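You operate a simulated robot arm through the tools that you are given. There is no shell and no other tool. Be economical: measure what you need, move in short steps, check, and stop when the job is done.

You are at the controls of a simulated two-armed robot. One attempt, no reset.

TASK
On the top of the side table, fold the cream cloth in half, so that its two short edges meet.

The check looks at the end state, three seconds after you hand in, the way a careful person would. Anything else that was tipped, shoved, dropped, spilled or broken makes it a failure. Flat cloth is picked up by pressing the open fingertips on it (5 to 10 N) and closing them slowly along it; thin cloth reads only 2 to 8 mm in the jaws.

THE ROBOT
Two 7-joint arms with two-finger parallel grippers on one trunk, on a base that drives. Base frame: it is fixed to the floor where the robot stands at the start and does not move with it; the origin is under the middle of the robot, x ahead of it, y to its left, z up. Units: m, degrees, N and s.
The left shoulder is at the start at [0.07, 0.163, 1.12], the right one opposite. With the tool pointing down near the work surface each hand reaches from about 0.38 to 0.88 m from the robot's upright axis, wherever it stands, measured 20 degrees to its own side. Places, roughly: top of the side table [0.5, -0.1, 0.8]. Payload 3.43 kg a hand.
The tool frame of a hand sits at the grasp point between the pads (the TCP): z along the fingers, y along the line on which they close. The tips reach 0.034 m beyond it. Largest opening 0.128 m; finger width 0.024, thickness 0.012; the body of the gripper, 0.048 by 0.13 m, starts 0.096 m behind the TCP.
Orientation is that of the tool frame in the base frame, as [roll, pitch, yaw] about the fixed x, y, z axes, in that order (R = Rz(yaw) Ry(pitch) Rx(roll)). With the fingers straight down and closing along the base's y, the tool's x points along the base's -x, its y along +y and its z along -z.

THE INTERFACE
- The arms move only by the tool servo_tool. It takes "left_deltas", "right_deltas" or both (then of equal length, played together; a hand with none holds still); each is a list of rows, each a list of 3 entries, a list of its own where there are three numbers: the turn, a rotation vector about the tool's x, y, z in units of 180 degrees (1.0 is 180 degrees), then the shift along the tool's x, y, z in units of 400 mm (1.0 is 400 mm), then the finger opening in m, from 0 to 0.128. In form: [[[ax, ay, az], [tx, ty, tz], claw], ...]. A call has 1 to 20 rows; each row is the pose to reach, as a shift and turn from the pose commanded when the call began, along the tool's axes at that moment. A call with a number of a shift or a turn outside -1 to 1 is refused whole. Rows are played at 5 a second. More than 0.05 m and 8.6 degrees between two rows, or a gripper value outside its range, and nothing of the call is played. Where a pose cannot be reached the arm comes as near as it can. A force on the tool above 40 N (or 10 N above the force at the start of the call, whichever is more), or a blocked arm, ends the call early, and 0.2 s more pass. Each finger travels about 0.153 m/s and halts on what it meets, pressing with about 23 N; the grip force reading is that of the motor and also rises with nothing between the fingers. The clock runs only during rows and for 0.2 s after the last one: add rows that repeat a pose to give the fingers time. The reply holds the time, the measured pose of the TCP, the force on the tool along the base axes, the opening and the grip force, in the units named above and with some noise, with the torque about the TCP (base axes, N m) and any sound that the robot's microphone picked up, and new pictures: "show" is both (left out), scene, wrist or none (wrist: the cameras of the hands that moved).
- Cameras (640 x 400 px; columns grow to the right, rows downward): "scene" is now at [0.139, 0.0099, 1.3424]; the picture's right is [0.05, -1.00, 0.00], its down [-0.67, -0.03, -0.74] and it looks along [0.74, 0.04, -0.67] (base axes); focal length 256 px, centre (320, 200). "left" rides on the left gripper at [0.076, 0.011, -0.16] in its tool frame; the picture's right is [-0.15, 0.99, 0.00], its down [-0.88, -0.13, -0.46] and it looks along [-0.45, -0.07, 0.89] (tool axes); focal length 234 px, centre (320, 200). "right" rides on the right gripper at [0.076, -0.011, -0.16] in its tool frame; the picture's right is [0.15, 0.99, 0.00], its down [-0.88, 0.13, -0.46] and it looks along [-0.45, 0.07, 0.89] (tool axes); focal length 234 px, centre (320, 200). There is no depth. A picture from a camera that has moved, and an enlarged one, comes with that camera's place and axes in the base frame and with its lens. The place of the scene camera against the robot may be out by one fixed shift of up to 0.012 m in any direction.
- slide_trunk(by): slides the trunk up (or, below 0, down) by that many m; the arms and the scene camera ride with it, the base frame stays. It gives what a move gives, with no picture.
- roll_base(legs): drives the robot by 1 to 6 legs, each [ahead, left, turn to the left] in m, m and degrees, along the robot's own axes; the way and the turn of a leg run together, so that a leg with both is an arc; at most 1.5 m and 180 degrees a leg. The arms and the cameras ride along, it lands a little off, and it stops where it bumps. It gives what a move gives, and a new picture of the scene camera.
- turn_head(pan, tilt): turns the head with the scene camera to pan (to the left, within 86 degrees either way) and tilt (down, from -29 to 69), counted from straight ahead of the robot. It gives what a move gives, and a new picture of the scene camera.
- inspect(camera, box): a new picture of the part [left, top, right, bottom] of that camera's present view, enlarged. No time passes.
- hand_in(): hands the job in; it is judged then, once.

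Work in short steps. Places have to be worked out from the pictures, the camera data and where the tool is seen: move nearer, look again, correct. Check each grasp and each placing, and mend what went wrong. You have 120 turns and 260 pictures in all, those below and enlarged ones among them. Open the grippers and draw the arms clear of the work before you hand the job in, unless the task says otherwise; then end with one line.

The tools are called after "Call:" as a command line: name --argument value ..., lists and objects as JSON in quotes. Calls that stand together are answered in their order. servo_tool: Moves the arms, as the interface text tells. Its arguments: {"type":"object","properties":{"left_deltas":{"type":"array","items":{"type":"array"}},"right_deltas":{"type":"array","items":{"type":"array"}},"show":{"type":"string","enum":["both","scene","wrist","none"]}},"required":[]} The other tools are called the same way: slide_trunk (by) slides the trunk up or down; roll_base (legs) drives the base; turn_head (pan, tilt) turns the head that bears the scene camera; inspect (camera, box) takes an enlarged picture of a part of a camera's view; hand_in () hands the job in.

At the start:

```text
t: 0.0
left_tcp_pos: [0.6232, 0.1991, 1.0288]
left_tool_rot: [-180.0, -0.1, -180.0]
left_ft_force: [0.7, 1.0, 0.0]
left_moment: [0.0, -0.01, 0.01]
left_gripper_width: 0.1279
left_grip_force: 0.0
right_tcp_pos: [0.5939, -0.2583, 1.0308]
right_tool_rot: [-179.9, 0.0, 180.0]
right_ft_force: [-0.1, -0.5, 0.3]
right_moment: [-0.03, 0.0, -0.02]
right_gripper_width: 0.128
right_grip_force: 0.1
trunk travel left (down, up): [-0.6, 0.34]
robot x, y, heading: [0.0003, 0.0026, 0.2]
head pan, tilt: [2.9, 42.3]
```

scene: 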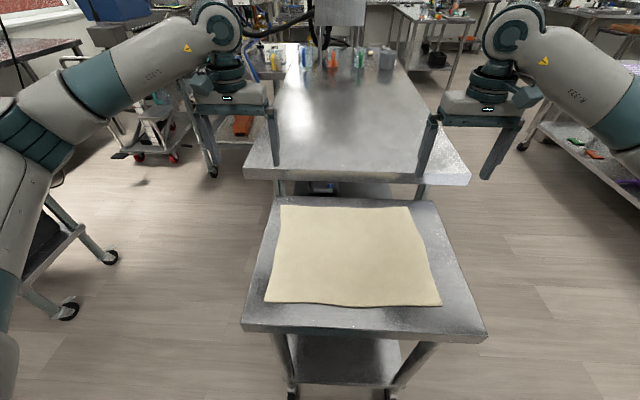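
right: 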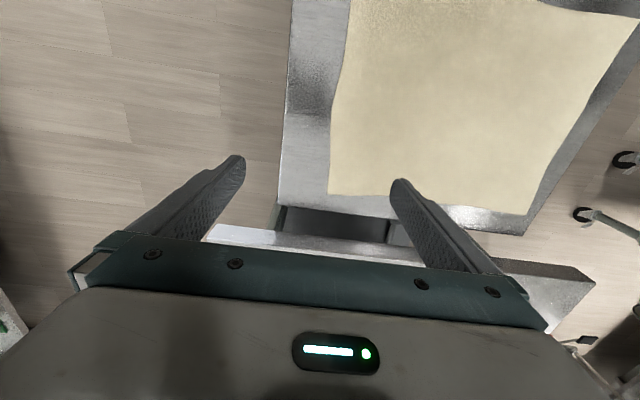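
left: 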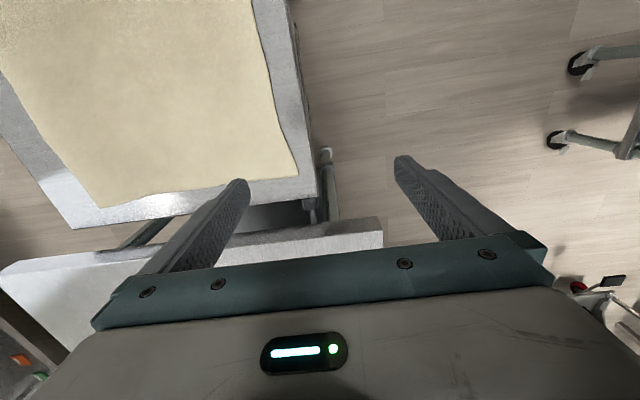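

The cloth spans about x 0.40–0.71 and y −0.235 to 0.155, so its short edges are the left and right ones. I'll drive round to the table's left side and face it there, so both hands can take one short edge together.

Call:
roll_base --legs '[[0, 0.75, 0], [0.56, 0, 0], [0, 0, -90]]'

```text
t: 10.8
left_tcp_pos: [0.7567, 0.1379, 1.0288]
left_tool_rot: [180.0, -0.1, 89.7]
left_ft_force: [-0.2, 0.3, 0.3]
left_moment: [0.02, 0.01, -0.02]
left_gripper_width: 0.1281
left_grip_force: 0.1
right_tcp_pos: [0.3011, 0.1677, 1.0304]
right_tool_rot: [-180.0, 0.0, 89.7]
right_ft_force: [0.7, -0.2, -0.7]
right_moment: [-0.03, -0.01, -0.01]
right_gripper_width: 0.1281
right_grip_force: 0.0
trunk travel left (down, up): [-0.6, 0.34]
robot x, y, heading: [0.5618, 0.7599, -90.4]
head pan, tilt: [2.9, 42.3]
camera scene: at [0.5706, 0.6341, 1.3424], right [-1.0, -0.05, 0.0], down [-0.03, 0.67, -0.74], along [0.03, -0.74, -0.67], focal length 256 px, centre (320, 200)
```

scene: 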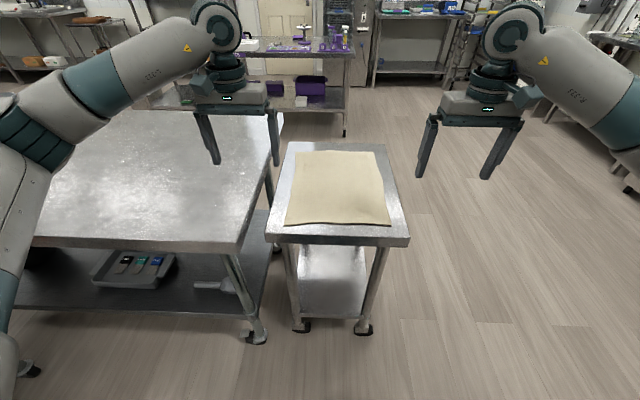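

The way is clear, with the bench level with the table's edge. I'll drive ahead to working distance.

Call:
roll_base --legs '[[0.19, 0.0, 0]]'

Call:
inspect --camera "scene" --box '[200, 150, 480, 325]'

```text
t: 12.3
left_tcp_pos: [0.7587, -0.0536, 1.0283]
left_tool_rot: [-180.0, 0.0, 89.9]
left_ft_force: [0.0, -0.7, -0.6]
left_moment: [0.02, 0.01, 0.01]
left_gripper_width: 0.128
left_grip_force: 0.0
right_tcp_pos: [0.3029, -0.0224, 1.0292]
right_tool_rot: [-180.0, 0.0, 90.0]
right_ft_force: [-1.1, -0.1, -0.4]
right_moment: [0.02, -0.02, 0.01]
right_gripper_width: 0.128
right_grip_force: 0.1
trunk travel left (down, up): [-0.6, 0.34]
robot x, y, heading: [0.5613, 0.5753, -89.9]
head pan, tilt: [2.9, 42.3]
camera scene: at [0.5705, 0.4441, 1.3424], right [-1.0, -0.05, 0.0], down [-0.03, 0.67, -0.74], along [0.04, -0.74, -0.67], focal length 256 px, centre (320, 200)
```

scene: 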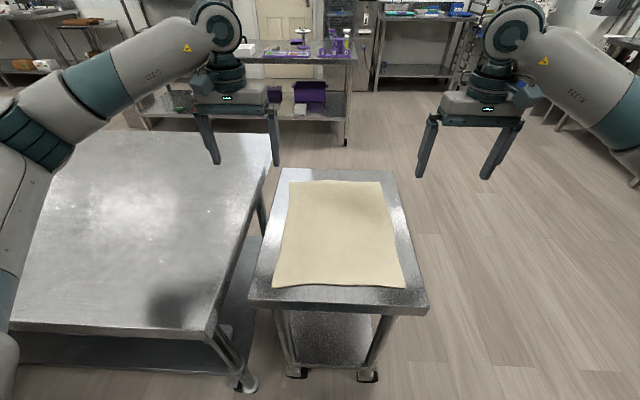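

```text
2.29 times, centred on (340, 238) of scene
camera zoom: at [0.5705, 0.4441, 1.3424], right [-1.0, -0.05, 0.0], down [-0.03, 0.67, -0.74], along [0.04, -0.74, -0.67], focal length 584 px, centre (274, 114)
```

zoom: 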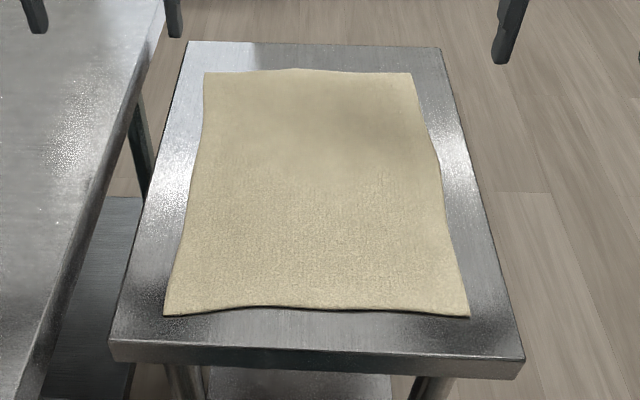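

Estimated far corners: left (0.713, −0.243), right (0.400, −0.257). The hands already close parallel to the short edge, so I'll bring both above the far corners at z≈0.90 with narrowed fingers and check with the wrist cameras.

Call:
servo_tool --left_deltas '[[[0, 0, 0], [-0.0574, -0.0215, 0.04], 0.1], [[0, 0, 0], [-0.1148, -0.043, 0.08], 0.08], [[0, 0, 0], [-0.1722, -0.0645, 0.12], 0.06], [[0, 0, 0], [-0.2296, -0.086, 0.16], 0.045], [[0, 0, 0], [-0.287, -0.1075, 0.2], 0.045], [[0, 0, 0], [-0.3444, -0.129, 0.24], 0.045], [[0, 0, 0], [-0.4018, -0.1505, 0.28], 0.045], [[0, 0, 0], [-0.459, -0.172, 0.32], 0.045], [[0, 0, 0], [-0.459, -0.172, 0.32], 0.045]]' --right_deltas '[[[0, 0, 0], [-0.0711, 0.0381, 0.0404], 0.1], [[0, 0, 0], [-0.1422, 0.0762, 0.0808], 0.08], [[0, 0, 0], [-0.2133, 0.1143, 0.1212], 0.06], [[0, 0, 0], [-0.2844, 0.1524, 0.1616], 0.045], [[0, 0, 0], [-0.3555, 0.1905, 0.202], 0.045], [[0, 0, 0], [-0.4266, 0.2286, 0.2424], 0.045], [[0, 0, 0], [-0.4977, 0.2667, 0.2828], 0.045], [[0, 0, 0], [-0.569, 0.305, 0.323], 0.045], [[0, 0, 0], [-0.569, 0.305, 0.323], 0.045]]'

```text
t: 14.3
left_tcp_pos: [0.6881, -0.2336, 0.9012]
left_tool_rot: [180.0, 0.0, 89.8]
left_ft_force: [-0.2, 0.0, -0.2]
left_moment: [-0.05, -0.01, 0.01]
left_gripper_width: 0.045
left_grip_force: 0.1
right_tcp_pos: [0.4231, -0.2485, 0.9021]
right_tool_rot: [180.0, 0.1, 89.9]
right_ft_force: [0.2, 0.2, -0.4]
right_moment: [-0.03, -0.01, -0.02]
right_gripper_width: 0.0449
right_grip_force: 0.1
trunk travel left (down, up): [-0.6, 0.34]
robot x, y, heading: [0.5596, 0.5707, -90.2]
head pan, tilt: [2.9, 42.3]
camera scene: at [0.5698, 0.4455, 1.3426], right [-1.0, -0.05, 0.0], down [-0.03, 0.67, -0.74], along [0.04, -0.74, -0.67], focal length 256 px, centre (320, 200)
camera right: at [0.4118, -0.1734, 1.062], right [0.99, 0.15, 0.0], down [0.13, -0.88, 0.46], along [0.07, -0.45, -0.89], focal length 234 px, centre (320, 200)
camera left: at [0.6996, -0.1595, 1.0617], right [0.99, -0.15, 0.0], down [-0.13, -0.88, 0.46], along [-0.07, -0.45, -0.89], focal length 234 px, centre (320, 200)
```

scene: 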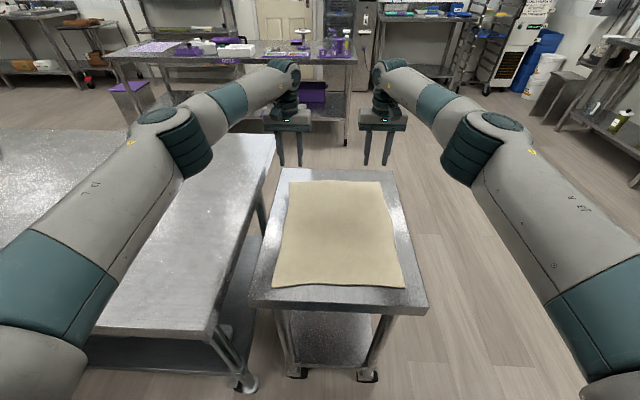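
right: 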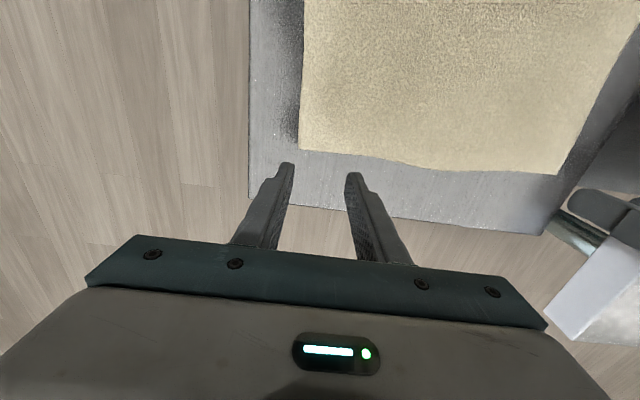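
left: 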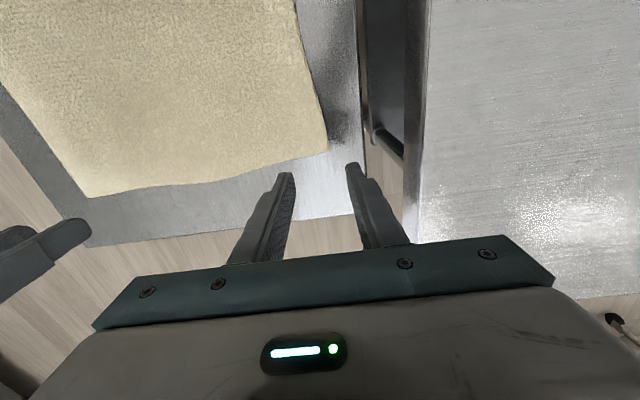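

The wrist cameras put the far corners at about (0.399, −0.246) and (0.699, −0.231). I'll centre the hands about 3 cm in from each corner, on the edge, and lower them to just above the cloth.

Call:
servo_tool --left_deltas '[[[0, 0, 0], [0.024, -0.0525, 0.03], 0.03], [[0, 0, 0], [0.024, -0.0525, 0.08], 0.03], [[0, 0, 0], [0.024, -0.0525, 0.1275], 0.03], [[0, 0, 0], [0.024, -0.0525, 0.1275], 0.03]]' --right_deltas '[[[0, 0, 0], [0.029, 0.02, 0.03], 0.03], [[0, 0, 0], [0.029, 0.02, 0.08], 0.03], [[0, 0, 0], [0.029, 0.02, 0.13], 0.03], [[0, 0, 0], [0.029, 0.02, 0.13], 0.03]]' --show "wrist"

```text
t: 15.3
left_tcp_pos: [0.6689, -0.2238, 0.851]
left_tool_rot: [-180.0, 0.0, 89.8]
left_ft_force: [0.8, 0.9, -0.5]
left_moment: [0.01, -0.02, 0.02]
left_gripper_width: 0.0301
left_grip_force: 0.1
right_tcp_pos: [0.4311, -0.2371, 0.8484]
right_tool_rot: [180.0, 0.1, 89.8]
right_ft_force: [-0.7, 0.1, -0.4]
right_moment: [0.0, 0.0, 0.0]
right_gripper_width: 0.03
right_grip_force: 0.0
trunk travel left (down, up): [-0.6, 0.34]
robot x, y, heading: [0.5635, 0.5725, -90.0]
head pan, tilt: [2.9, 42.3]
camera right: at [0.4199, -0.1617, 1.0085], right [0.99, 0.14, 0.0], down [0.13, -0.88, 0.46], along [0.07, -0.45, -0.89], focal length 234 px, centre (320, 200)
camera left: at [0.6812, -0.149, 1.01], right [0.99, -0.15, 0.0], down [-0.13, -0.88, 0.46], along [-0.07, -0.45, -0.89], focal length 234 px, centre (320, 200)
```

right: 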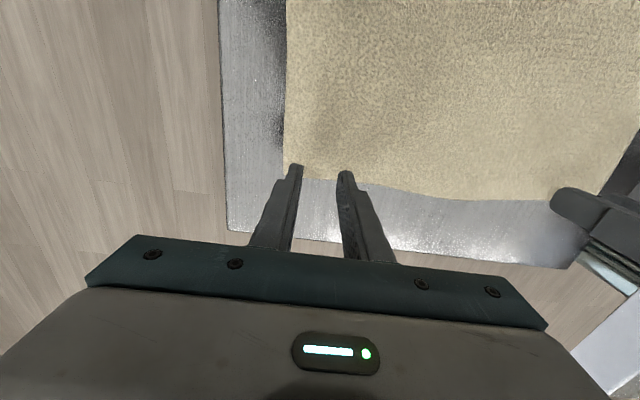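
left: 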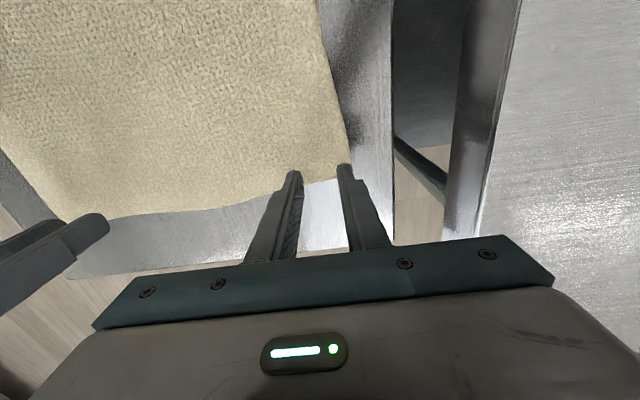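

Both outer fingers sit near the side edges, so I'll shift 0.01 m inward, slightly further onto the cloth, and lower to near contact.

Call:
servo_tool --left_deltas '[[[0, 0, 0], [0.01, -0.025, 0], 0.03], [[0, 0, 0], [0.01, -0.025, 0.018], 0.03], [[0, 0, 0], [0.01, -0.025, 0.032], 0.03]]' --right_deltas '[[[0, 0, 0], [0.01, 0.018, 0], 0.03], [[0, 0, 0], [0.01, 0.018, 0.015], 0.03], [[0, 0, 0], [0.01, 0.018, 0.026], 0.03]]' --show "none"

```text
t: 16.1
left_tcp_pos: [0.6599, -0.2214, 0.8374]
left_tool_rot: [180.0, 0.1, 89.9]
left_ft_force: [0.7, -1.6, 2.0]
left_moment: [-0.06, -0.03, 0.01]
left_gripper_width: 0.03
left_grip_force: 0.1
right_tcp_pos: [0.4379, -0.234, 0.8395]
right_tool_rot: [180.0, 0.1, 89.9]
right_ft_force: [0.5, 0.4, 0.5]
right_moment: [0.05, 0.01, 0.03]
right_gripper_width: 0.0302
right_grip_force: 0.0
trunk travel left (down, up): [-0.6, 0.34]
robot x, y, heading: [0.5586, 0.5718, -90.0]
head pan, tilt: [2.9, 42.3]
```

The left hand just touches and the right is almost there. I'll press lightly in small steps.

Call:
servo_tool --left_deltas '[[[0, 0, 0], [0, 0, 0.003], 0.03], [[0, 0, 0], [0, 0, 0.004], 0.03]]' --right_deltas '[[[0, 0, 0], [0, 0, 0.006], 0.03], [[0, 0, 0], [0, 0, 0.009], 0.03]]' --show "none"

```text
t: 16.7
left_tcp_pos: [0.6582, -0.221, 0.8379]
left_tool_rot: [179.9, 0.1, 89.9]
left_ft_force: [1.1, -2.0, 8.1]
left_moment: [-0.05, -0.04, -0.01]
left_gripper_width: 0.0299
left_grip_force: 0.0
right_tcp_pos: [0.4392, -0.2318, 0.8376]
right_tool_rot: [-180.0, 0.2, 89.9]
right_ft_force: [-1.8, -1.2, 12.0]
right_moment: [0.03, 0.05, 0.03]
right_gripper_width: 0.03
right_grip_force: 0.1
trunk travel left (down, up): [-0.6, 0.34]
robot x, y, heading: [0.5645, 0.5708, -90.1]
head pan, tilt: [2.9, 42.3]
```

Left is at 8 N and right at 12 N. I'll ease the right one a little and close both slowly.

Call:
servo_tool --left_deltas '[[[0, 0, 0], [0, 0, 0], 0.026], [[0, 0, 0], [0, 0, 0], 0.022], [[0, 0, 0], [0, 0, 0], 0.018], [[0, 0, 0], [0, 0, 0], 0.014], [[0, 0, 0], [0, 0, 0], 0.01], [[0, 0, 0], [0, 0, 0], 0.006], [[0, 0, 0], [0, 0, 0], 0.002], [[0, 0, 0], [0, 0, 0], 0], [[0, 0, 0], [0, 0, 0], 0]]' --right_deltas '[[[0, 0, 0], [0, 0, -0.002], 0.026], [[0, 0, 0], [0, 0, -0.002], 0.022], [[0, 0, 0], [0, 0, -0.002], 0.018], [[0, 0, 0], [0, 0, -0.002], 0.014], [[0, 0, 0], [0, 0, -0.002], 0.01], [[0, 0, 0], [0, 0, -0.002], 0.006], [[0, 0, 0], [0, 0, -0.002], 0.002], [[0, 0, 0], [0, 0, -0.002], 0], [[0, 0, 0], [0, 0, -0.002], 0]]' --show "both"

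```text
t: 18.7
left_tcp_pos: [0.659, -0.2191, 0.8376]
left_tool_rot: [180.0, 0.1, 89.9]
left_ft_force: [1.1, 0.6, 8.9]
left_moment: [0.03, -0.05, -0.01]
left_gripper_width: 0.0001
left_grip_force: 23.0
right_tcp_pos: [0.4377, -0.2327, 0.8367]
right_tool_rot: [180.0, 0.2, 89.9]
right_ft_force: [-0.3, -0.1, 13.0]
right_moment: [0.07, 0.06, 0.0]
right_gripper_width: 0.0
right_grip_force: 22.8
trunk travel left (down, up): [-0.6, 0.34]
robot x, y, heading: [0.5606, 0.5725, -90.5]
head pan, tilt: [2.9, 42.3]
camera scene: at [0.5706, 0.4476, 1.3428], right [-1.0, -0.05, 0.0], down [-0.03, 0.67, -0.74], along [0.04, -0.74, -0.67], focal length 256 px, centre (320, 200)
camera right: at [0.4274, -0.1561, 0.9966], right [0.99, 0.14, 0.0], down [0.13, -0.88, 0.46], along [0.07, -0.45, -0.89], focal length 234 px, centre (320, 200)
camera left: at [0.6704, -0.1441, 0.9968], right [0.99, -0.15, 0.0], down [-0.13, -0.88, 0.46], along [-0.07, -0.45, -0.89], focal length 234 px, centre (320, 200)
```

scene: 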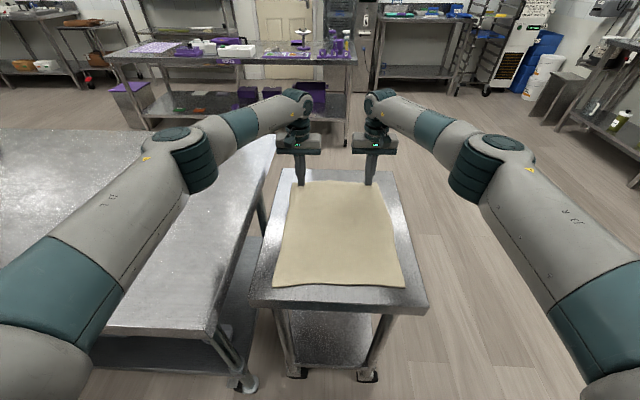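
right: 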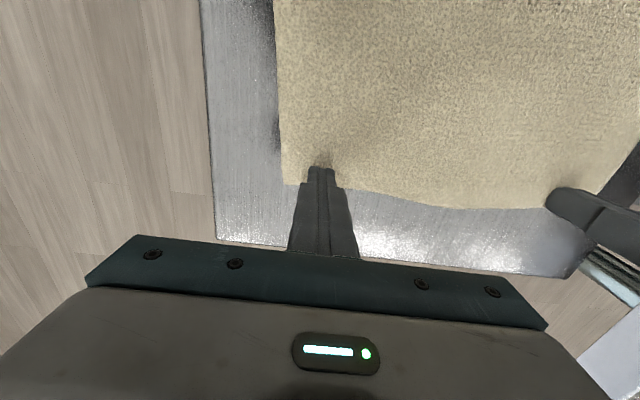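
left: 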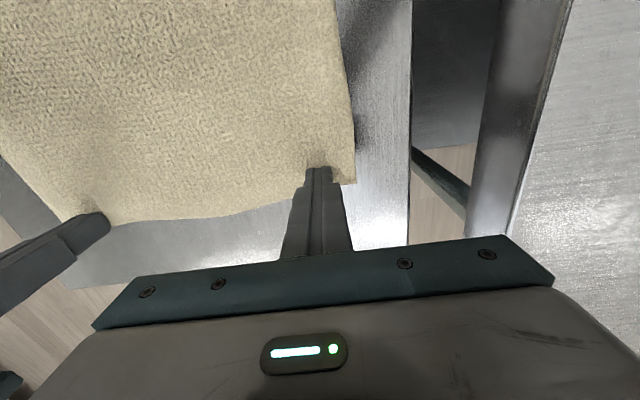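

Both jaws closed to 0, so the fingers slid over the cloth. I'll lift, open wider, shift inward and onto the cloth, then retry more slowly.

Call:
servo_tool --left_deltas '[[[0, 0, 0], [0, 0, -0.025], 0.0], [[0, 0, 0], [0.01, -0.025, -0.025], 0.02], [[0, 0, 0], [0.01, -0.025, -0.025], 0.05], [[0, 0, 0], [0.01, -0.025, -0.008], 0.05], [[0, 0, 0], [0.01, -0.025, 0.001], 0.05], [[0, 0, 0], [0.01, -0.025, 0.001], 0.05]]' --right_deltas '[[[0, 0, 0], [0, 0, -0.025], 0.0], [[0, 0, 0], [0.01, 0.025, -0.025], 0.02], [[0, 0, 0], [0.01, 0.025, -0.025], 0.05], [[0, 0, 0], [0.01, 0.025, -0.01], 0.05], [[0, 0, 0], [0.01, 0.025, -0.001], 0.05], [[0, 0, 0], [0.01, 0.025, -0.001], 0.05]]' --show "wrist"

```text
t: 20.1
left_tcp_pos: [0.649, -0.2154, 0.8376]
left_tool_rot: [-179.9, 0.1, 89.9]
left_ft_force: [0.0, -2.5, 10.8]
left_moment: [-0.06, 0.07, -0.04]
left_gripper_width: 0.0501
left_grip_force: 0.0
right_tcp_pos: [0.4487, -0.2294, 0.8383]
right_tool_rot: [-179.9, 0.2, 89.8]
right_ft_force: [-0.5, -1.5, 7.8]
right_moment: [-0.02, 0.06, 0.08]
right_gripper_width: 0.0503
right_grip_force: 0.2
trunk travel left (down, up): [-0.6, 0.34]
robot x, y, heading: [0.561, 0.5738, -90.2]
head pan, tilt: [2.9, 42.3]
camera right: at [0.4375, -0.1536, 0.9971], right [0.99, 0.14, 0.0], down [0.13, -0.88, 0.46], along [0.07, -0.45, -0.89], focal length 234 px, centre (320, 200)
camera left: at [0.6602, -0.1404, 0.9969], right [0.99, -0.15, 0.0], down [-0.13, -0.88, 0.46], along [-0.07, -0.45, -0.89], focal length 234 px, centre (320, 200)
```

right: 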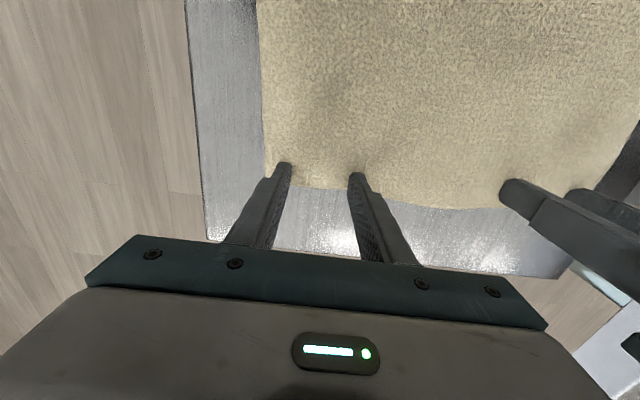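
left: 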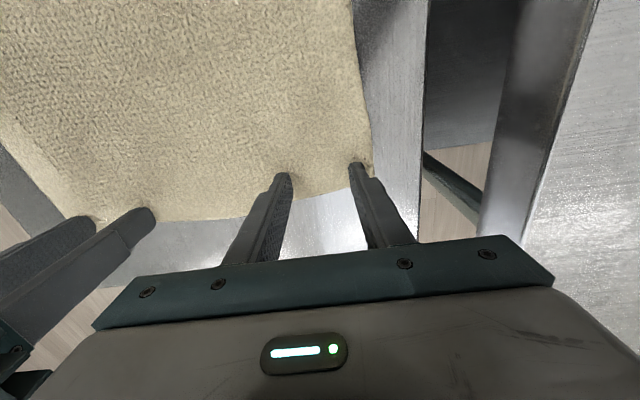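

Both press at about 8–11 N on the cloth. I'll close slowly over 4 s.

Call:
servo_tool --left_deltas '[[[0, 0, 0], [0, 0, 0], 0.048], [[0, 0, 0], [0, 0, 0], 0.046], [[0, 0, 0], [0, 0, 0], 0.044], [[0, 0, 0], [0, 0, 0], 0.042], [[0, 0, 0], [0, 0, 0], 0.04], [[0, 0, 0], [0, 0, 0], 0.038], [[0, 0, 0], [0, 0, 0], 0.036], [[0, 0, 0], [0, 0, 0], 0.034], [[0, 0, 0], [0, 0, 0], 0.032], [[0, 0, 0], [0, 0, 0], 0.03], [[0, 0, 0], [0, 0, 0], 0.028], [[0, 0, 0], [0, 0, 0], 0.026], [[0, 0, 0], [0, 0, 0], 0.024], [[0, 0, 0], [0, 0, 0], 0.022], [[0, 0, 0], [0, 0, 0], 0.02]]' --right_deltas '[[[0, 0, 0], [0, 0, 0], 0.048], [[0, 0, 0], [0, 0, 0], 0.046], [[0, 0, 0], [0, 0, 0], 0.044], [[0, 0, 0], [0, 0, 0], 0.042], [[0, 0, 0], [0, 0, 0], 0.04], [[0, 0, 0], [0, 0, 0], 0.038], [[0, 0, 0], [0, 0, 0], 0.036], [[0, 0, 0], [0, 0, 0], 0.034], [[0, 0, 0], [0, 0, 0], 0.032], [[0, 0, 0], [0, 0, 0], 0.03], [[0, 0, 0], [0, 0, 0], 0.028], [[0, 0, 0], [0, 0, 0], 0.026], [[0, 0, 0], [0, 0, 0], 0.024], [[0, 0, 0], [0, 0, 0], 0.022], [[0, 0, 0], [0, 0, 0], 0.02]]' --show "wrist"

Call:
inspect --camera "right" --box '[240, 130, 400, 230]'

Call:
inspect --camera "left" --box '[240, 130, 400, 230]'

```text
t: 23.3
left_tcp_pos: [0.6491, -0.2137, 0.8374]
left_tool_rot: [-179.9, 0.1, 89.9]
left_ft_force: [-0.3, 1.2, 14.2]
left_moment: [0.01, 0.06, 0.0]
left_gripper_width: 0.0188
left_grip_force: 0.1
right_tcp_pos: [0.448, -0.2287, 0.8384]
right_tool_rot: [-180.0, 0.2, 89.9]
right_ft_force: [0.4, 0.0, 8.7]
right_moment: [0.0, 0.0, -0.02]
right_gripper_width: 0.0187
right_grip_force: 0.0
trunk travel left (down, up): [-0.6, 0.34]
robot x, y, heading: [0.5648, 0.5697, -89.9]
head pan, tilt: [2.9, 42.3]
camera right: at [0.4375, -0.1527, 0.9971], right [0.99, 0.14, 0.0], down [0.13, -0.88, 0.46], along [0.07, -0.45, -0.89], focal length 234 px, centre (320, 200)
camera left: at [0.6603, -0.1394, 0.9967], right [0.99, -0.15, 0.0], down [-0.13, -0.88, 0.46], along [-0.07, -0.45, -0.89], focal length 234 px, centre (320, 200)
```

right: 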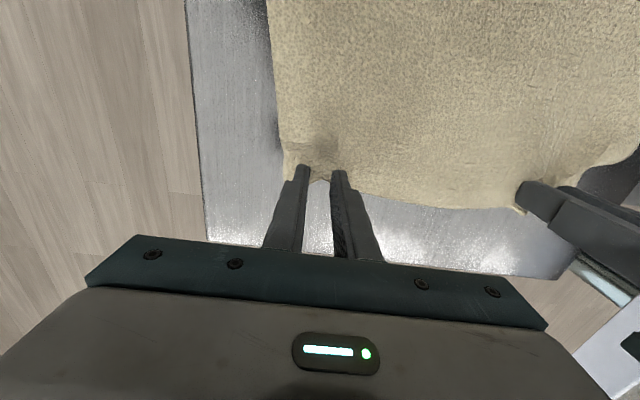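
left: 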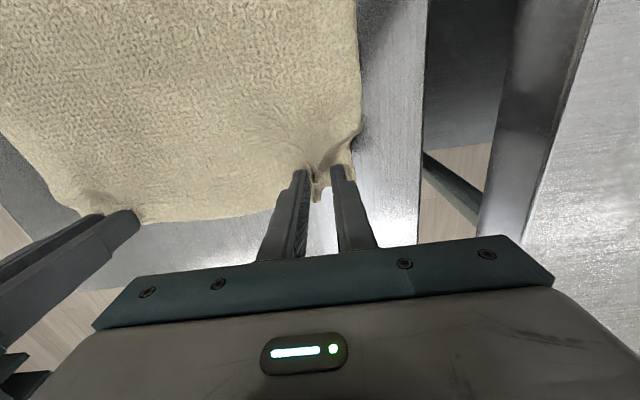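

```text
4.00 times, centred on (320, 180) of right
camera zoom: at [0.4375, -0.1527, 0.9971], right [0.99, 0.14, 0.0], down [0.13, -0.88, 0.46], along [0.07, -0.45, -0.89], focal length 937 px, centre (320, 280)
```

zoom: 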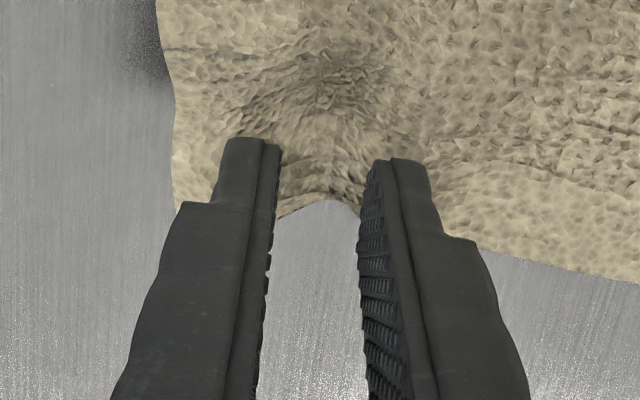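

```text
4.00 times, centred on (320, 180) of left
camera zoom: at [0.6603, -0.1394, 0.9967], right [0.99, -0.15, 0.0], down [-0.13, -0.88, 0.46], along [-0.07, -0.45, -0.89], focal length 937 px, centre (320, 280)
```

zoom: 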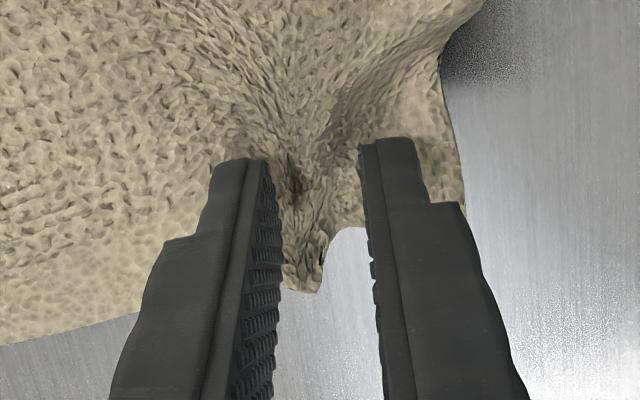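

It buckles now: the left has a clear ridge and the right a slight hump. I'll press the right slightly harder and keep closing.

Call:
servo_tool --left_deltas '[[[0, 0, 0], [0, 0, 0], 0.018], [[0, 0, 0], [0, 0, 0], 0.016], [[0, 0, 0], [0, 0, 0], 0.014], [[0, 0, 0], [0, 0, 0], 0.012], [[0, 0, 0], [0, 0, 0], 0.01], [[0, 0, 0], [0, 0, 0], 0.008], [[0, 0, 0], [0, 0, 0], 0.006], [[0, 0, 0], [0, 0, 0], 0.004], [[0, 0, 0], [0, 0, 0], 0.002], [[0, 0, 0], [0, 0, 0], 0], [[0, 0, 0], [0, 0, 0], 0]]' --right_deltas '[[[0, 0, 0], [0, 0, 0.002], 0.018], [[0, 0, 0], [0, 0, 0.002], 0.016], [[0, 0, 0], [0, 0, 0.002], 0.014], [[0, 0, 0], [0, 0, 0.002], 0.012], [[0, 0, 0], [0, 0, 0.002], 0.01], [[0, 0, 0], [0, 0, 0.002], 0.008], [[0, 0, 0], [0, 0, 0.002], 0.006], [[0, 0, 0], [0, 0, 0.002], 0.004], [[0, 0, 0], [0, 0, 0.002], 0.002], [[0, 0, 0], [0, 0, 0.002], 0], [[0, 0, 0], [0, 0, 0.002], 0]]' --show "wrist"

```text
t: 25.7
left_tcp_pos: [0.6482, -0.2144, 0.8374]
left_tool_rot: [-180.0, 0.1, 89.9]
left_ft_force: [-1.2, 0.0, 11.2]
left_moment: [-0.01, 0.09, -0.01]
left_gripper_width: 0.0045
left_grip_force: 23.0
right_tcp_pos: [0.4485, -0.2272, 0.837]
right_tool_rot: [-180.0, 0.3, 90.0]
right_ft_force: [0.6, 0.0, 13.8]
right_moment: [0.07, 0.02, -0.01]
right_gripper_width: 0.0001
right_grip_force: 23.3
trunk travel left (down, up): [-0.6, 0.34]
robot x, y, heading: [0.5649, 0.5697, -90.2]
head pan, tilt: [2.9, 42.3]
camera right: at [0.4374, -0.1523, 0.9966], right [0.99, 0.14, 0.0], down [0.13, -0.88, 0.46], along [0.07, -0.45, -0.89], focal length 234 px, centre (320, 200)
camera left: at [0.6602, -0.1392, 0.9968], right [0.99, -0.15, 0.0], down [-0.13, -0.88, 0.46], along [-0.07, -0.45, -0.89], focal length 234 px, centre (320, 200)
```

right: 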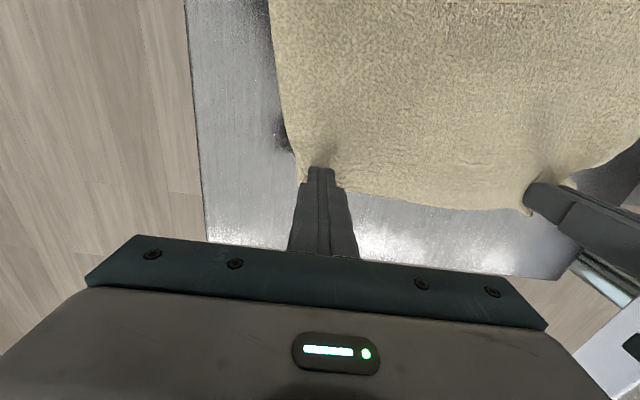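
left: 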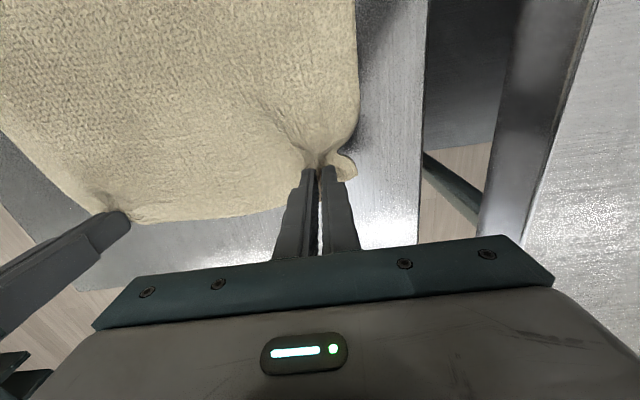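

The left holds cloth at 4.5 mm and the right slipped. I'll repeat the right alone, further onto the cloth, wider and pressed a bit harder.

Call:
servo_tool --right_deltas '[[[0, 0, 0], [0, 0, -0.028], 0.0], [[0, 0, 0], [0.015, 0.03, -0.028], 0.03], [[0, 0, 0], [0.015, 0.03, -0.028], 0.06], [[0, 0, 0], [0.015, 0.03, -0.012], 0.06], [[0, 0, 0], [0.015, 0.03, 0.0], 0.06], [[0, 0, 0], [0.015, 0.03, 0.0], 0.06]]' --show "wrist"

```text
t: 27.1
left_tcp_pos: [0.6494, -0.2153, 0.8366]
left_tool_rot: [-179.9, 0.2, 89.9]
left_ft_force: [-0.4, -1.4, 15.7]
left_moment: [-0.02, 0.0, -0.02]
left_gripper_width: 0.0047
left_grip_force: 22.8
right_tcp_pos: [0.4601, -0.2231, 0.8383]
right_tool_rot: [179.9, 0.2, 89.8]
right_ft_force: [0.2, 1.5, 5.5]
right_moment: [0.03, 0.04, 0.0]
right_gripper_width: 0.0601
right_grip_force: 0.1
trunk travel left (down, up): [-0.6, 0.34]
robot x, y, heading: [0.5649, 0.5713, -90.2]
head pan, tilt: [2.9, 42.3]
camera right: at [0.4493, -0.147, 0.9974], right [0.99, 0.14, 0.0], down [0.13, -0.88, 0.46], along [0.07, -0.45, -0.89], focal length 234 px, centre (320, 200)
```

right: 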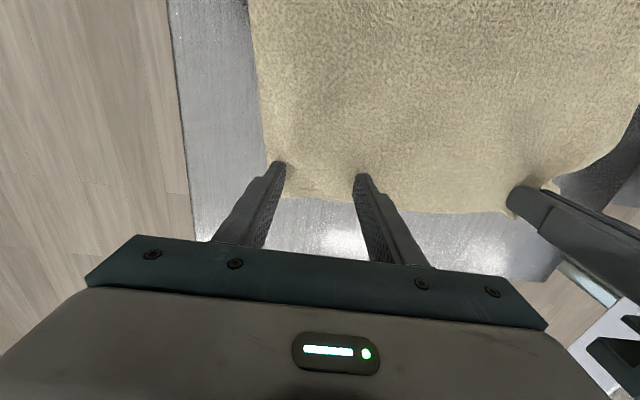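

The right presses at only 5.5 N. I'll add 2 mm of command depth and close slowly.

Call:
servo_tool --right_deltas '[[[0, 0, 0], [0, 0, 0.004], 0.06], [[0, 0, 0], [0, 0, 0.004], 0.057], [[0, 0, 0], [0, 0, 0.004], 0.054], [[0, 0, 0], [0, 0, 0.004], 0.051], [[0, 0, 0], [0, 0, 0.004], 0.048], [[0, 0, 0], [0, 0, 0.004], 0.045], [[0, 0, 0], [0, 0, 0.004], 0.042], [[0, 0, 0], [0, 0, 0.004], 0.039], [[0, 0, 0], [0, 0, 0.004], 0.036], [[0, 0, 0], [0, 0, 0.004], 0.033], [[0, 0, 0], [0, 0, 0.004], 0.03], [[0, 0, 0], [0, 0, 0.004], 0.027], [[0, 0, 0], [0, 0, 0.004], 0.024], [[0, 0, 0], [0, 0, 0.004], 0.021], [[0, 0, 0], [0, 0, 0.004], 0.018], [[0, 0, 0], [0, 0, 0.004], 0.015], [[0, 0, 0], [0, 0, 0.004], 0.012], [[0, 0, 0], [0, 0, 0.004], 0.008], [[0, 0, 0], [0, 0, 0.004], 0.004], [[0, 0, 0], [0, 0, 0.004], 0.0]]' --show "wrist"

```text
t: 31.3
left_tcp_pos: [0.6475, -0.2142, 0.8377]
left_tool_rot: [-179.9, 0.2, 89.7]
left_ft_force: [-21.2, -0.8, 4.6]
left_moment: [-0.02, 0.69, -0.1]
left_gripper_width: 0.005
left_grip_force: 23.4
right_tcp_pos: [0.4627, -0.2215, 0.8377]
right_tool_rot: [179.8, 0.2, 90.0]
right_ft_force: [20.1, 0.5, 25.1]
right_moment: [0.1, -0.69, 0.02]
right_gripper_width: 0.0115
right_grip_force: 23.3
trunk travel left (down, up): [-0.6, 0.34]
robot x, y, heading: [0.5611, 0.5734, -90.2]
head pan, tilt: [2.9, 42.3]
camera right: at [0.4507, -0.1456, 0.9964], right [0.99, 0.15, 0.0], down [0.13, -0.88, 0.46], along [0.07, -0.45, -0.89], focal length 234 px, centre (320, 200)
```

right: 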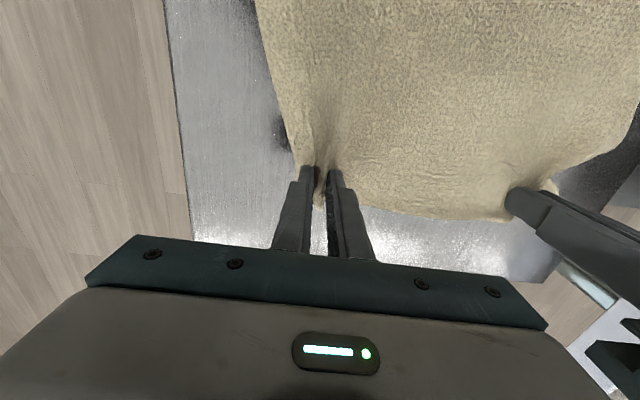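

The right has cloth now, but there is about 20 N of tension between the hands. I'll lift slightly while bringing them 2 cm closer together.

Call:
servo_tool --left_deltas '[[[0, 0, 0], [0, -0.012, -0.005], 0], [[0, 0, 0], [0, -0.025, -0.02], 0], [[0, 0, 0], [0, -0.025, -0.05], 0], [[0, 0, 0], [0, -0.025, -0.05], 0]]' --right_deltas '[[[0, 0, 0], [0, 0.012, -0.005], 0], [[0, 0, 0], [0, 0.025, -0.02], 0], [[0, 0, 0], [0, 0.025, -0.05], 0], [[0, 0, 0], [0, 0.025, -0.05], 0]]'

```text
t: 32.3
left_tcp_pos: [0.6397, -0.2183, 0.8537]
left_tool_rot: [179.8, 0.0, 89.9]
left_ft_force: [0.4, 0.0, 0.3]
left_moment: [0.0, -0.04, 0.01]
left_gripper_width: 0.0046
left_grip_force: 22.4
right_tcp_pos: [0.47, -0.2242, 0.8519]
right_tool_rot: [-179.9, -0.1, 89.8]
right_ft_force: [0.5, 0.2, 0.9]
right_moment: [0.02, -0.03, -0.06]
right_gripper_width: 0.0052
right_grip_force: 22.4
trunk travel left (down, up): [-0.6, 0.34]
robot x, y, heading: [0.562, 0.5747, -90.1]
head pan, tilt: [2.9, 42.3]
camera scene: at [0.5705, 0.444, 1.3423], right [-1.0, -0.05, 0.0], down [-0.03, 0.67, -0.74], along [0.04, -0.74, -0.67], focal length 256 px, centre (320, 200)
camera right: at [0.4589, -0.1492, 1.0116], right [0.99, 0.14, 0.0], down [0.13, -0.88, 0.45], along [0.06, -0.45, -0.89], focal length 234 px, centre (320, 200)
camera left: at [0.6507, -0.1431, 1.0141], right [0.99, -0.15, 0.0], down [-0.13, -0.88, 0.45], along [-0.07, -0.45, -0.89], focal length 234 px, centre (320, 200)
```

scene: 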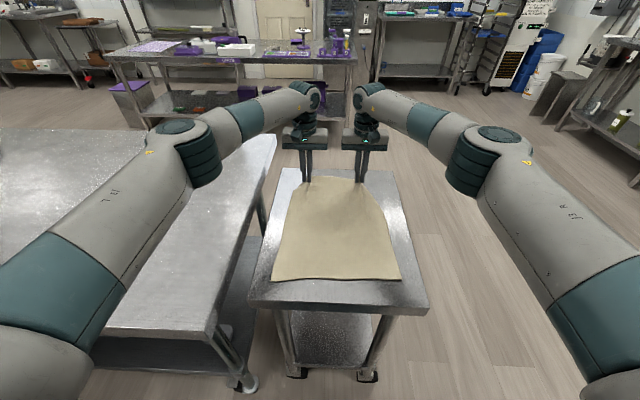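
right: 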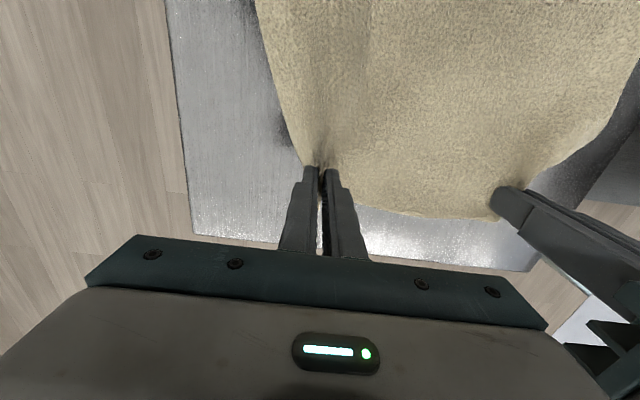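
left: 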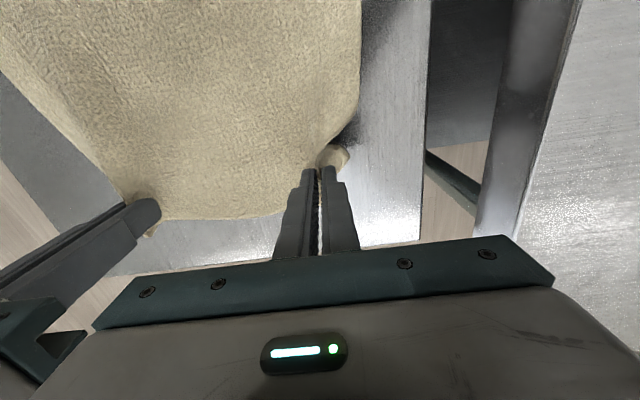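

Both jaws hold (about 5 mm each) with no tension. I'll start the arc: lift, move toward the robot, and tilt the fingers so they point away as the edge turns over.

Call:
servo_tool --left_deltas '[[[0, 0, 0], [0.01, 0, -0.04], 0], [[0, -0.01, 0], [0.03, 0, -0.09], 0], [[0, -0.03, 0], [0.07, 0, -0.14], 0], [[0, -0.05, 0], [0.11, 0, -0.19], 0], [[0, -0.07, 0], [0.16, 0, -0.23], 0], [[0, -0.09, 0], [0.2, 0, -0.265], 0], [[0, -0.115, 0], [0.245, 0, -0.285], 0], [[0, -0.139, 0], [0.285, 0, -0.2925], 0], [[0, -0.139, 0], [0.285, 0, -0.2925], 0]]' --right_deltas '[[[0, 0, 0], [0.01, 0, -0.04], 0], [[0, -0.01, 0], [0.03, 0, -0.09], 0], [[0, -0.03, 0], [0.07, 0, -0.14], 0], [[0, -0.05, 0], [0.11, 0, -0.19], 0], [[0, -0.07, 0], [0.16, 0, -0.23], 0], [[0, -0.09, 0], [0.2, 0, -0.265], 0], [[0, -0.115, 0], [0.245, 0, -0.285], 0], [[0, -0.139, 0], [0.285, 0, -0.2925], 0], [[0, -0.139, 0], [0.285, 0, -0.2925], 0]]'

```text
t: 34.3
left_tcp_pos: [0.6384, -0.1041, 0.9707]
left_tool_rot: [-180.0, 25.0, 90.0]
left_ft_force: [-0.5, -0.1, -0.5]
left_moment: [0.03, 0.01, -0.03]
left_gripper_width: 0.0042
left_grip_force: 23.0
right_tcp_pos: [0.4716, -0.1107, 0.9702]
right_tool_rot: [-179.9, 25.0, 89.9]
right_ft_force: [-0.2, 0.1, -1.1]
right_moment: [0.02, 0.0, -0.03]
right_gripper_width: 0.0053
right_grip_force: 22.5
trunk travel left (down, up): [-0.6, 0.34]
robot x, y, heading: [0.5609, 0.5725, -90.1]
head pan, tilt: [2.9, 42.3]
camera scene: at [0.5705, 0.4437, 1.3423], right [-1.0, -0.05, 0.0], down [-0.03, 0.67, -0.74], along [0.04, -0.74, -0.67], focal length 256 px, centre (320, 200)
camera right: at [0.46, 0.025, 1.0826], right [0.99, 0.13, -0.06], down [0.13, -0.61, 0.79], along [0.07, -0.79, -0.62], focal length 234 px, centre (320, 200)
camera left: at [0.6504, 0.0318, 1.0835], right [0.99, -0.13, 0.06], down [-0.13, -0.6, 0.79], along [-0.07, -0.78, -0.62], focal length 234 px, centre (320, 200)
```

scene: 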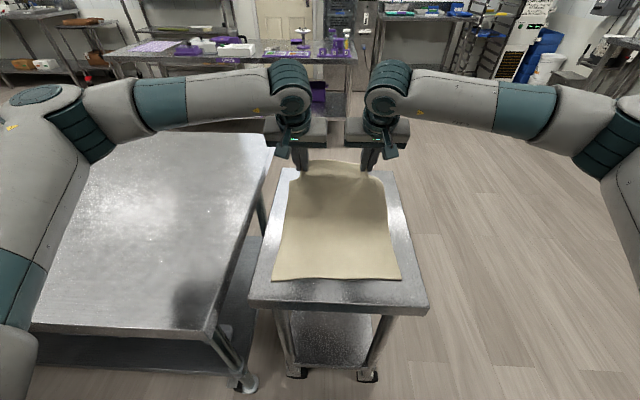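
right: 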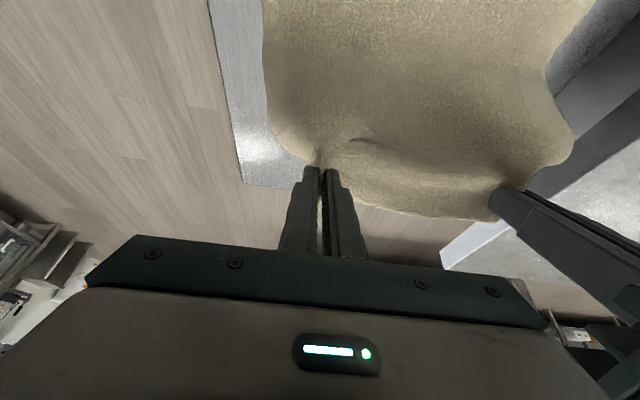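
left: 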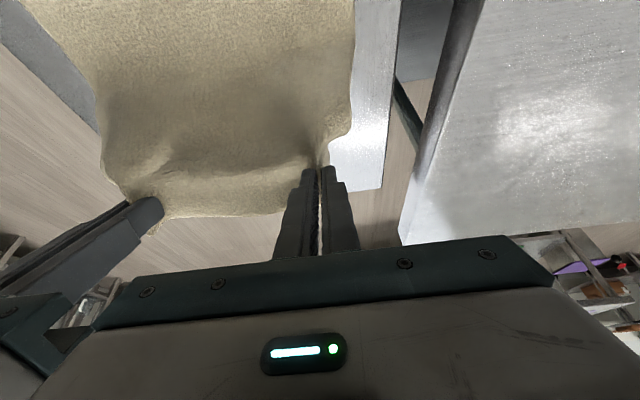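

The cloth follows well and the near edge lies still. I'll drive straight back 0.18 m to carry the edge over, which leaves the arms at a comfortable reach.

Call:
roll_base --legs '[[-0.18, 0, 0]]'

Call:
inspect --camera "scene" --box '[200, 100, 480, 275]'

```text
t: 35.8
left_tcp_pos: [0.6373, 0.076, 0.9718]
left_tool_rot: [180.0, 24.9, 89.7]
left_ft_force: [-0.4, 0.5, -0.3]
left_moment: [-0.02, 0.01, 0.0]
left_gripper_width: 0.0044
left_grip_force: 23.2
right_tcp_pos: [0.4704, 0.0686, 0.971]
right_tool_rot: [180.0, 25.0, 89.7]
right_ft_force: [-0.2, 0.0, 0.3]
right_moment: [-0.02, -0.03, -0.01]
right_gripper_width: 0.0051
right_grip_force: 22.7
trunk travel left (down, up): [-0.6, 0.34]
robot x, y, heading: [0.556, 0.7529, -90.2]
head pan, tilt: [2.9, 42.3]
camera scene: at [0.5708, 0.6236, 1.3424], right [-1.0, -0.05, 0.0], down [-0.03, 0.67, -0.74], along [0.03, -0.74, -0.67], focal length 256 px, centre (320, 200)
```

scene: 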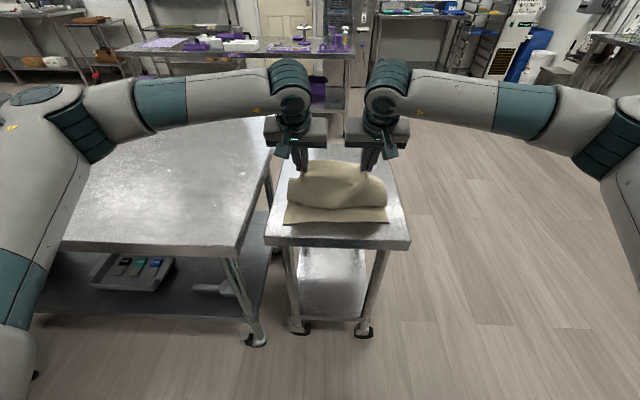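

```text
2.29 times, centred on (340, 188) of scene
camera zoom: at [0.5708, 0.6236, 1.3424], right [-1.0, -0.05, 0.0], down [-0.03, 0.67, -0.74], along [0.03, -0.74, -0.67], focal length 584 px, centre (274, 229)
```

zoom: 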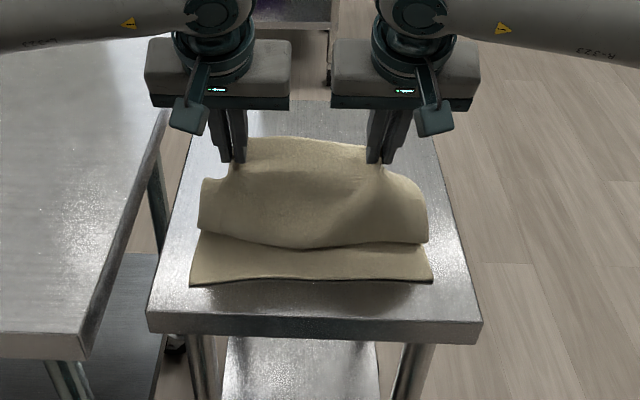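

The cloth bulges toward the robot ahead of the fingers. I'll carry the edge further over the bulge while tilting the fingers to about 55°, so the edge overtakes it and the layer turns over.

Call:
servo_tool --left_deltas '[[[0, -0.028, 0], [0.033, 0, 0.0], 0], [[0, -0.056, 0], [0.066, 0, 0.0], 0], [[0, -0.084, 0], [0.099, 0, 0.002], 0], [[0, -0.112, 0], [0.132, 0, 0.004], 0], [[0, -0.14, 0], [0.165, 0, 0.006], 0], [[0, -0.167, 0], [0.198, 0, 0.008], 0], [[0, -0.167, 0], [0.198, 0, 0.008], 0]]' --right_deltas '[[[0, -0.028, 0], [0.033, 0, 0.0], 0], [[0, -0.056, 0], [0.066, 0, 0.0], 0], [[0, -0.084, 0], [0.099, 0, 0.002], 0], [[0, -0.112, 0], [0.132, 0, 0.004], 0], [[0, -0.14, 0], [0.165, 0, 0.006], 0], [[0, -0.167, 0], [0.198, 0, 0.008], 0], [[0, -0.167, 0], [0.198, 0, 0.008], 0]]'

Call:
inspect --camera "scene" --box '[200, 100, 480, 275]'

```text
t: 37.4
left_tcp_pos: [0.6383, 0.1456, 0.9337]
left_tool_rot: [-179.9, 55.3, 89.8]
left_ft_force: [-0.7, -0.7, -0.1]
left_moment: [-0.01, 0.01, -0.02]
left_gripper_width: 0.0044
left_grip_force: 23.5
right_tcp_pos: [0.4681, 0.1394, 0.9323]
right_tool_rot: [179.9, 55.1, 89.6]
right_ft_force: [0.1, -0.4, -0.6]
right_moment: [0.01, 0.02, -0.02]
right_gripper_width: 0.0055
right_grip_force: 23.0
trunk travel left (down, up): [-0.6, 0.34]
robot x, y, heading: [0.5626, 0.751, -90.2]
head pan, tilt: [2.9, 42.3]
camera scene: at [0.5708, 0.6232, 1.3425], right [-1.0, -0.05, 0.0], down [-0.03, 0.67, -0.74], along [0.03, -0.74, -0.67], focal length 256 px, centre (320, 200)
camera right: at [0.4587, 0.3128, 0.9626], right [0.99, 0.08, -0.12], down [0.13, -0.13, 0.98], along [0.06, -0.99, -0.14], focal length 234 px, centre (320, 200)
camera left: at [0.6501, 0.3192, 0.9629], right [0.99, -0.09, 0.12], down [-0.13, -0.13, 0.98], along [-0.07, -0.99, -0.14], focal length 234 px, centre (320, 200)
```

scene: 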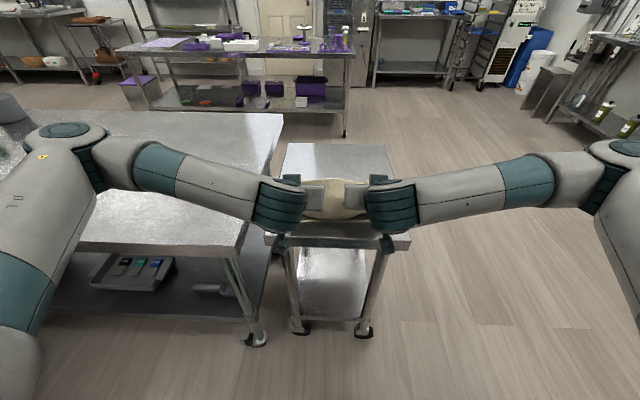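
right: 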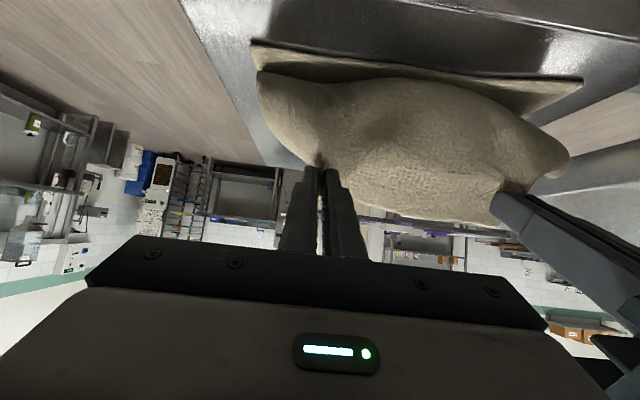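
left: 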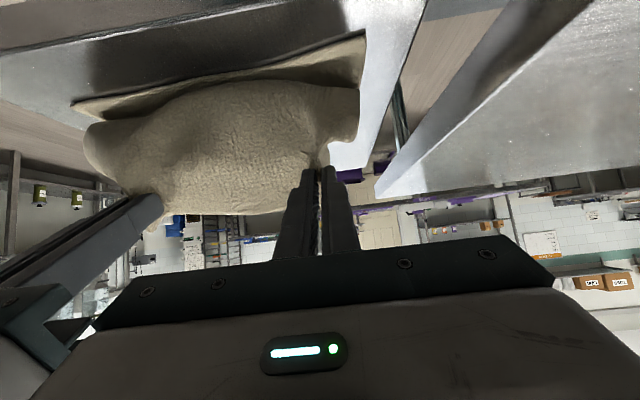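

```text
2.29 times, centred on (340, 188) of scene
camera zoom: at [0.5708, 0.6232, 1.3425], right [-1.0, -0.05, 0.0], down [-0.03, 0.67, -0.74], along [0.03, -0.74, -0.67], focal length 584 px, centre (274, 229)
```

zoom: 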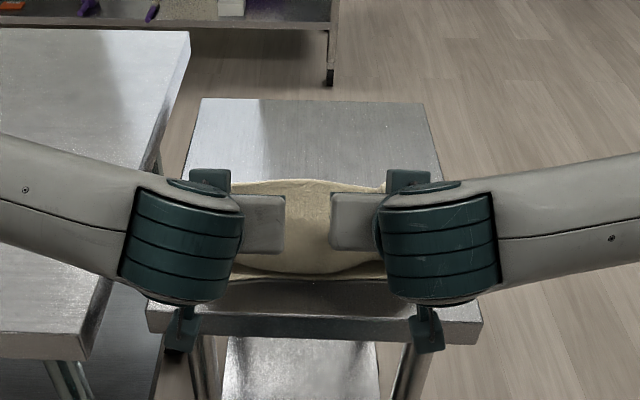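

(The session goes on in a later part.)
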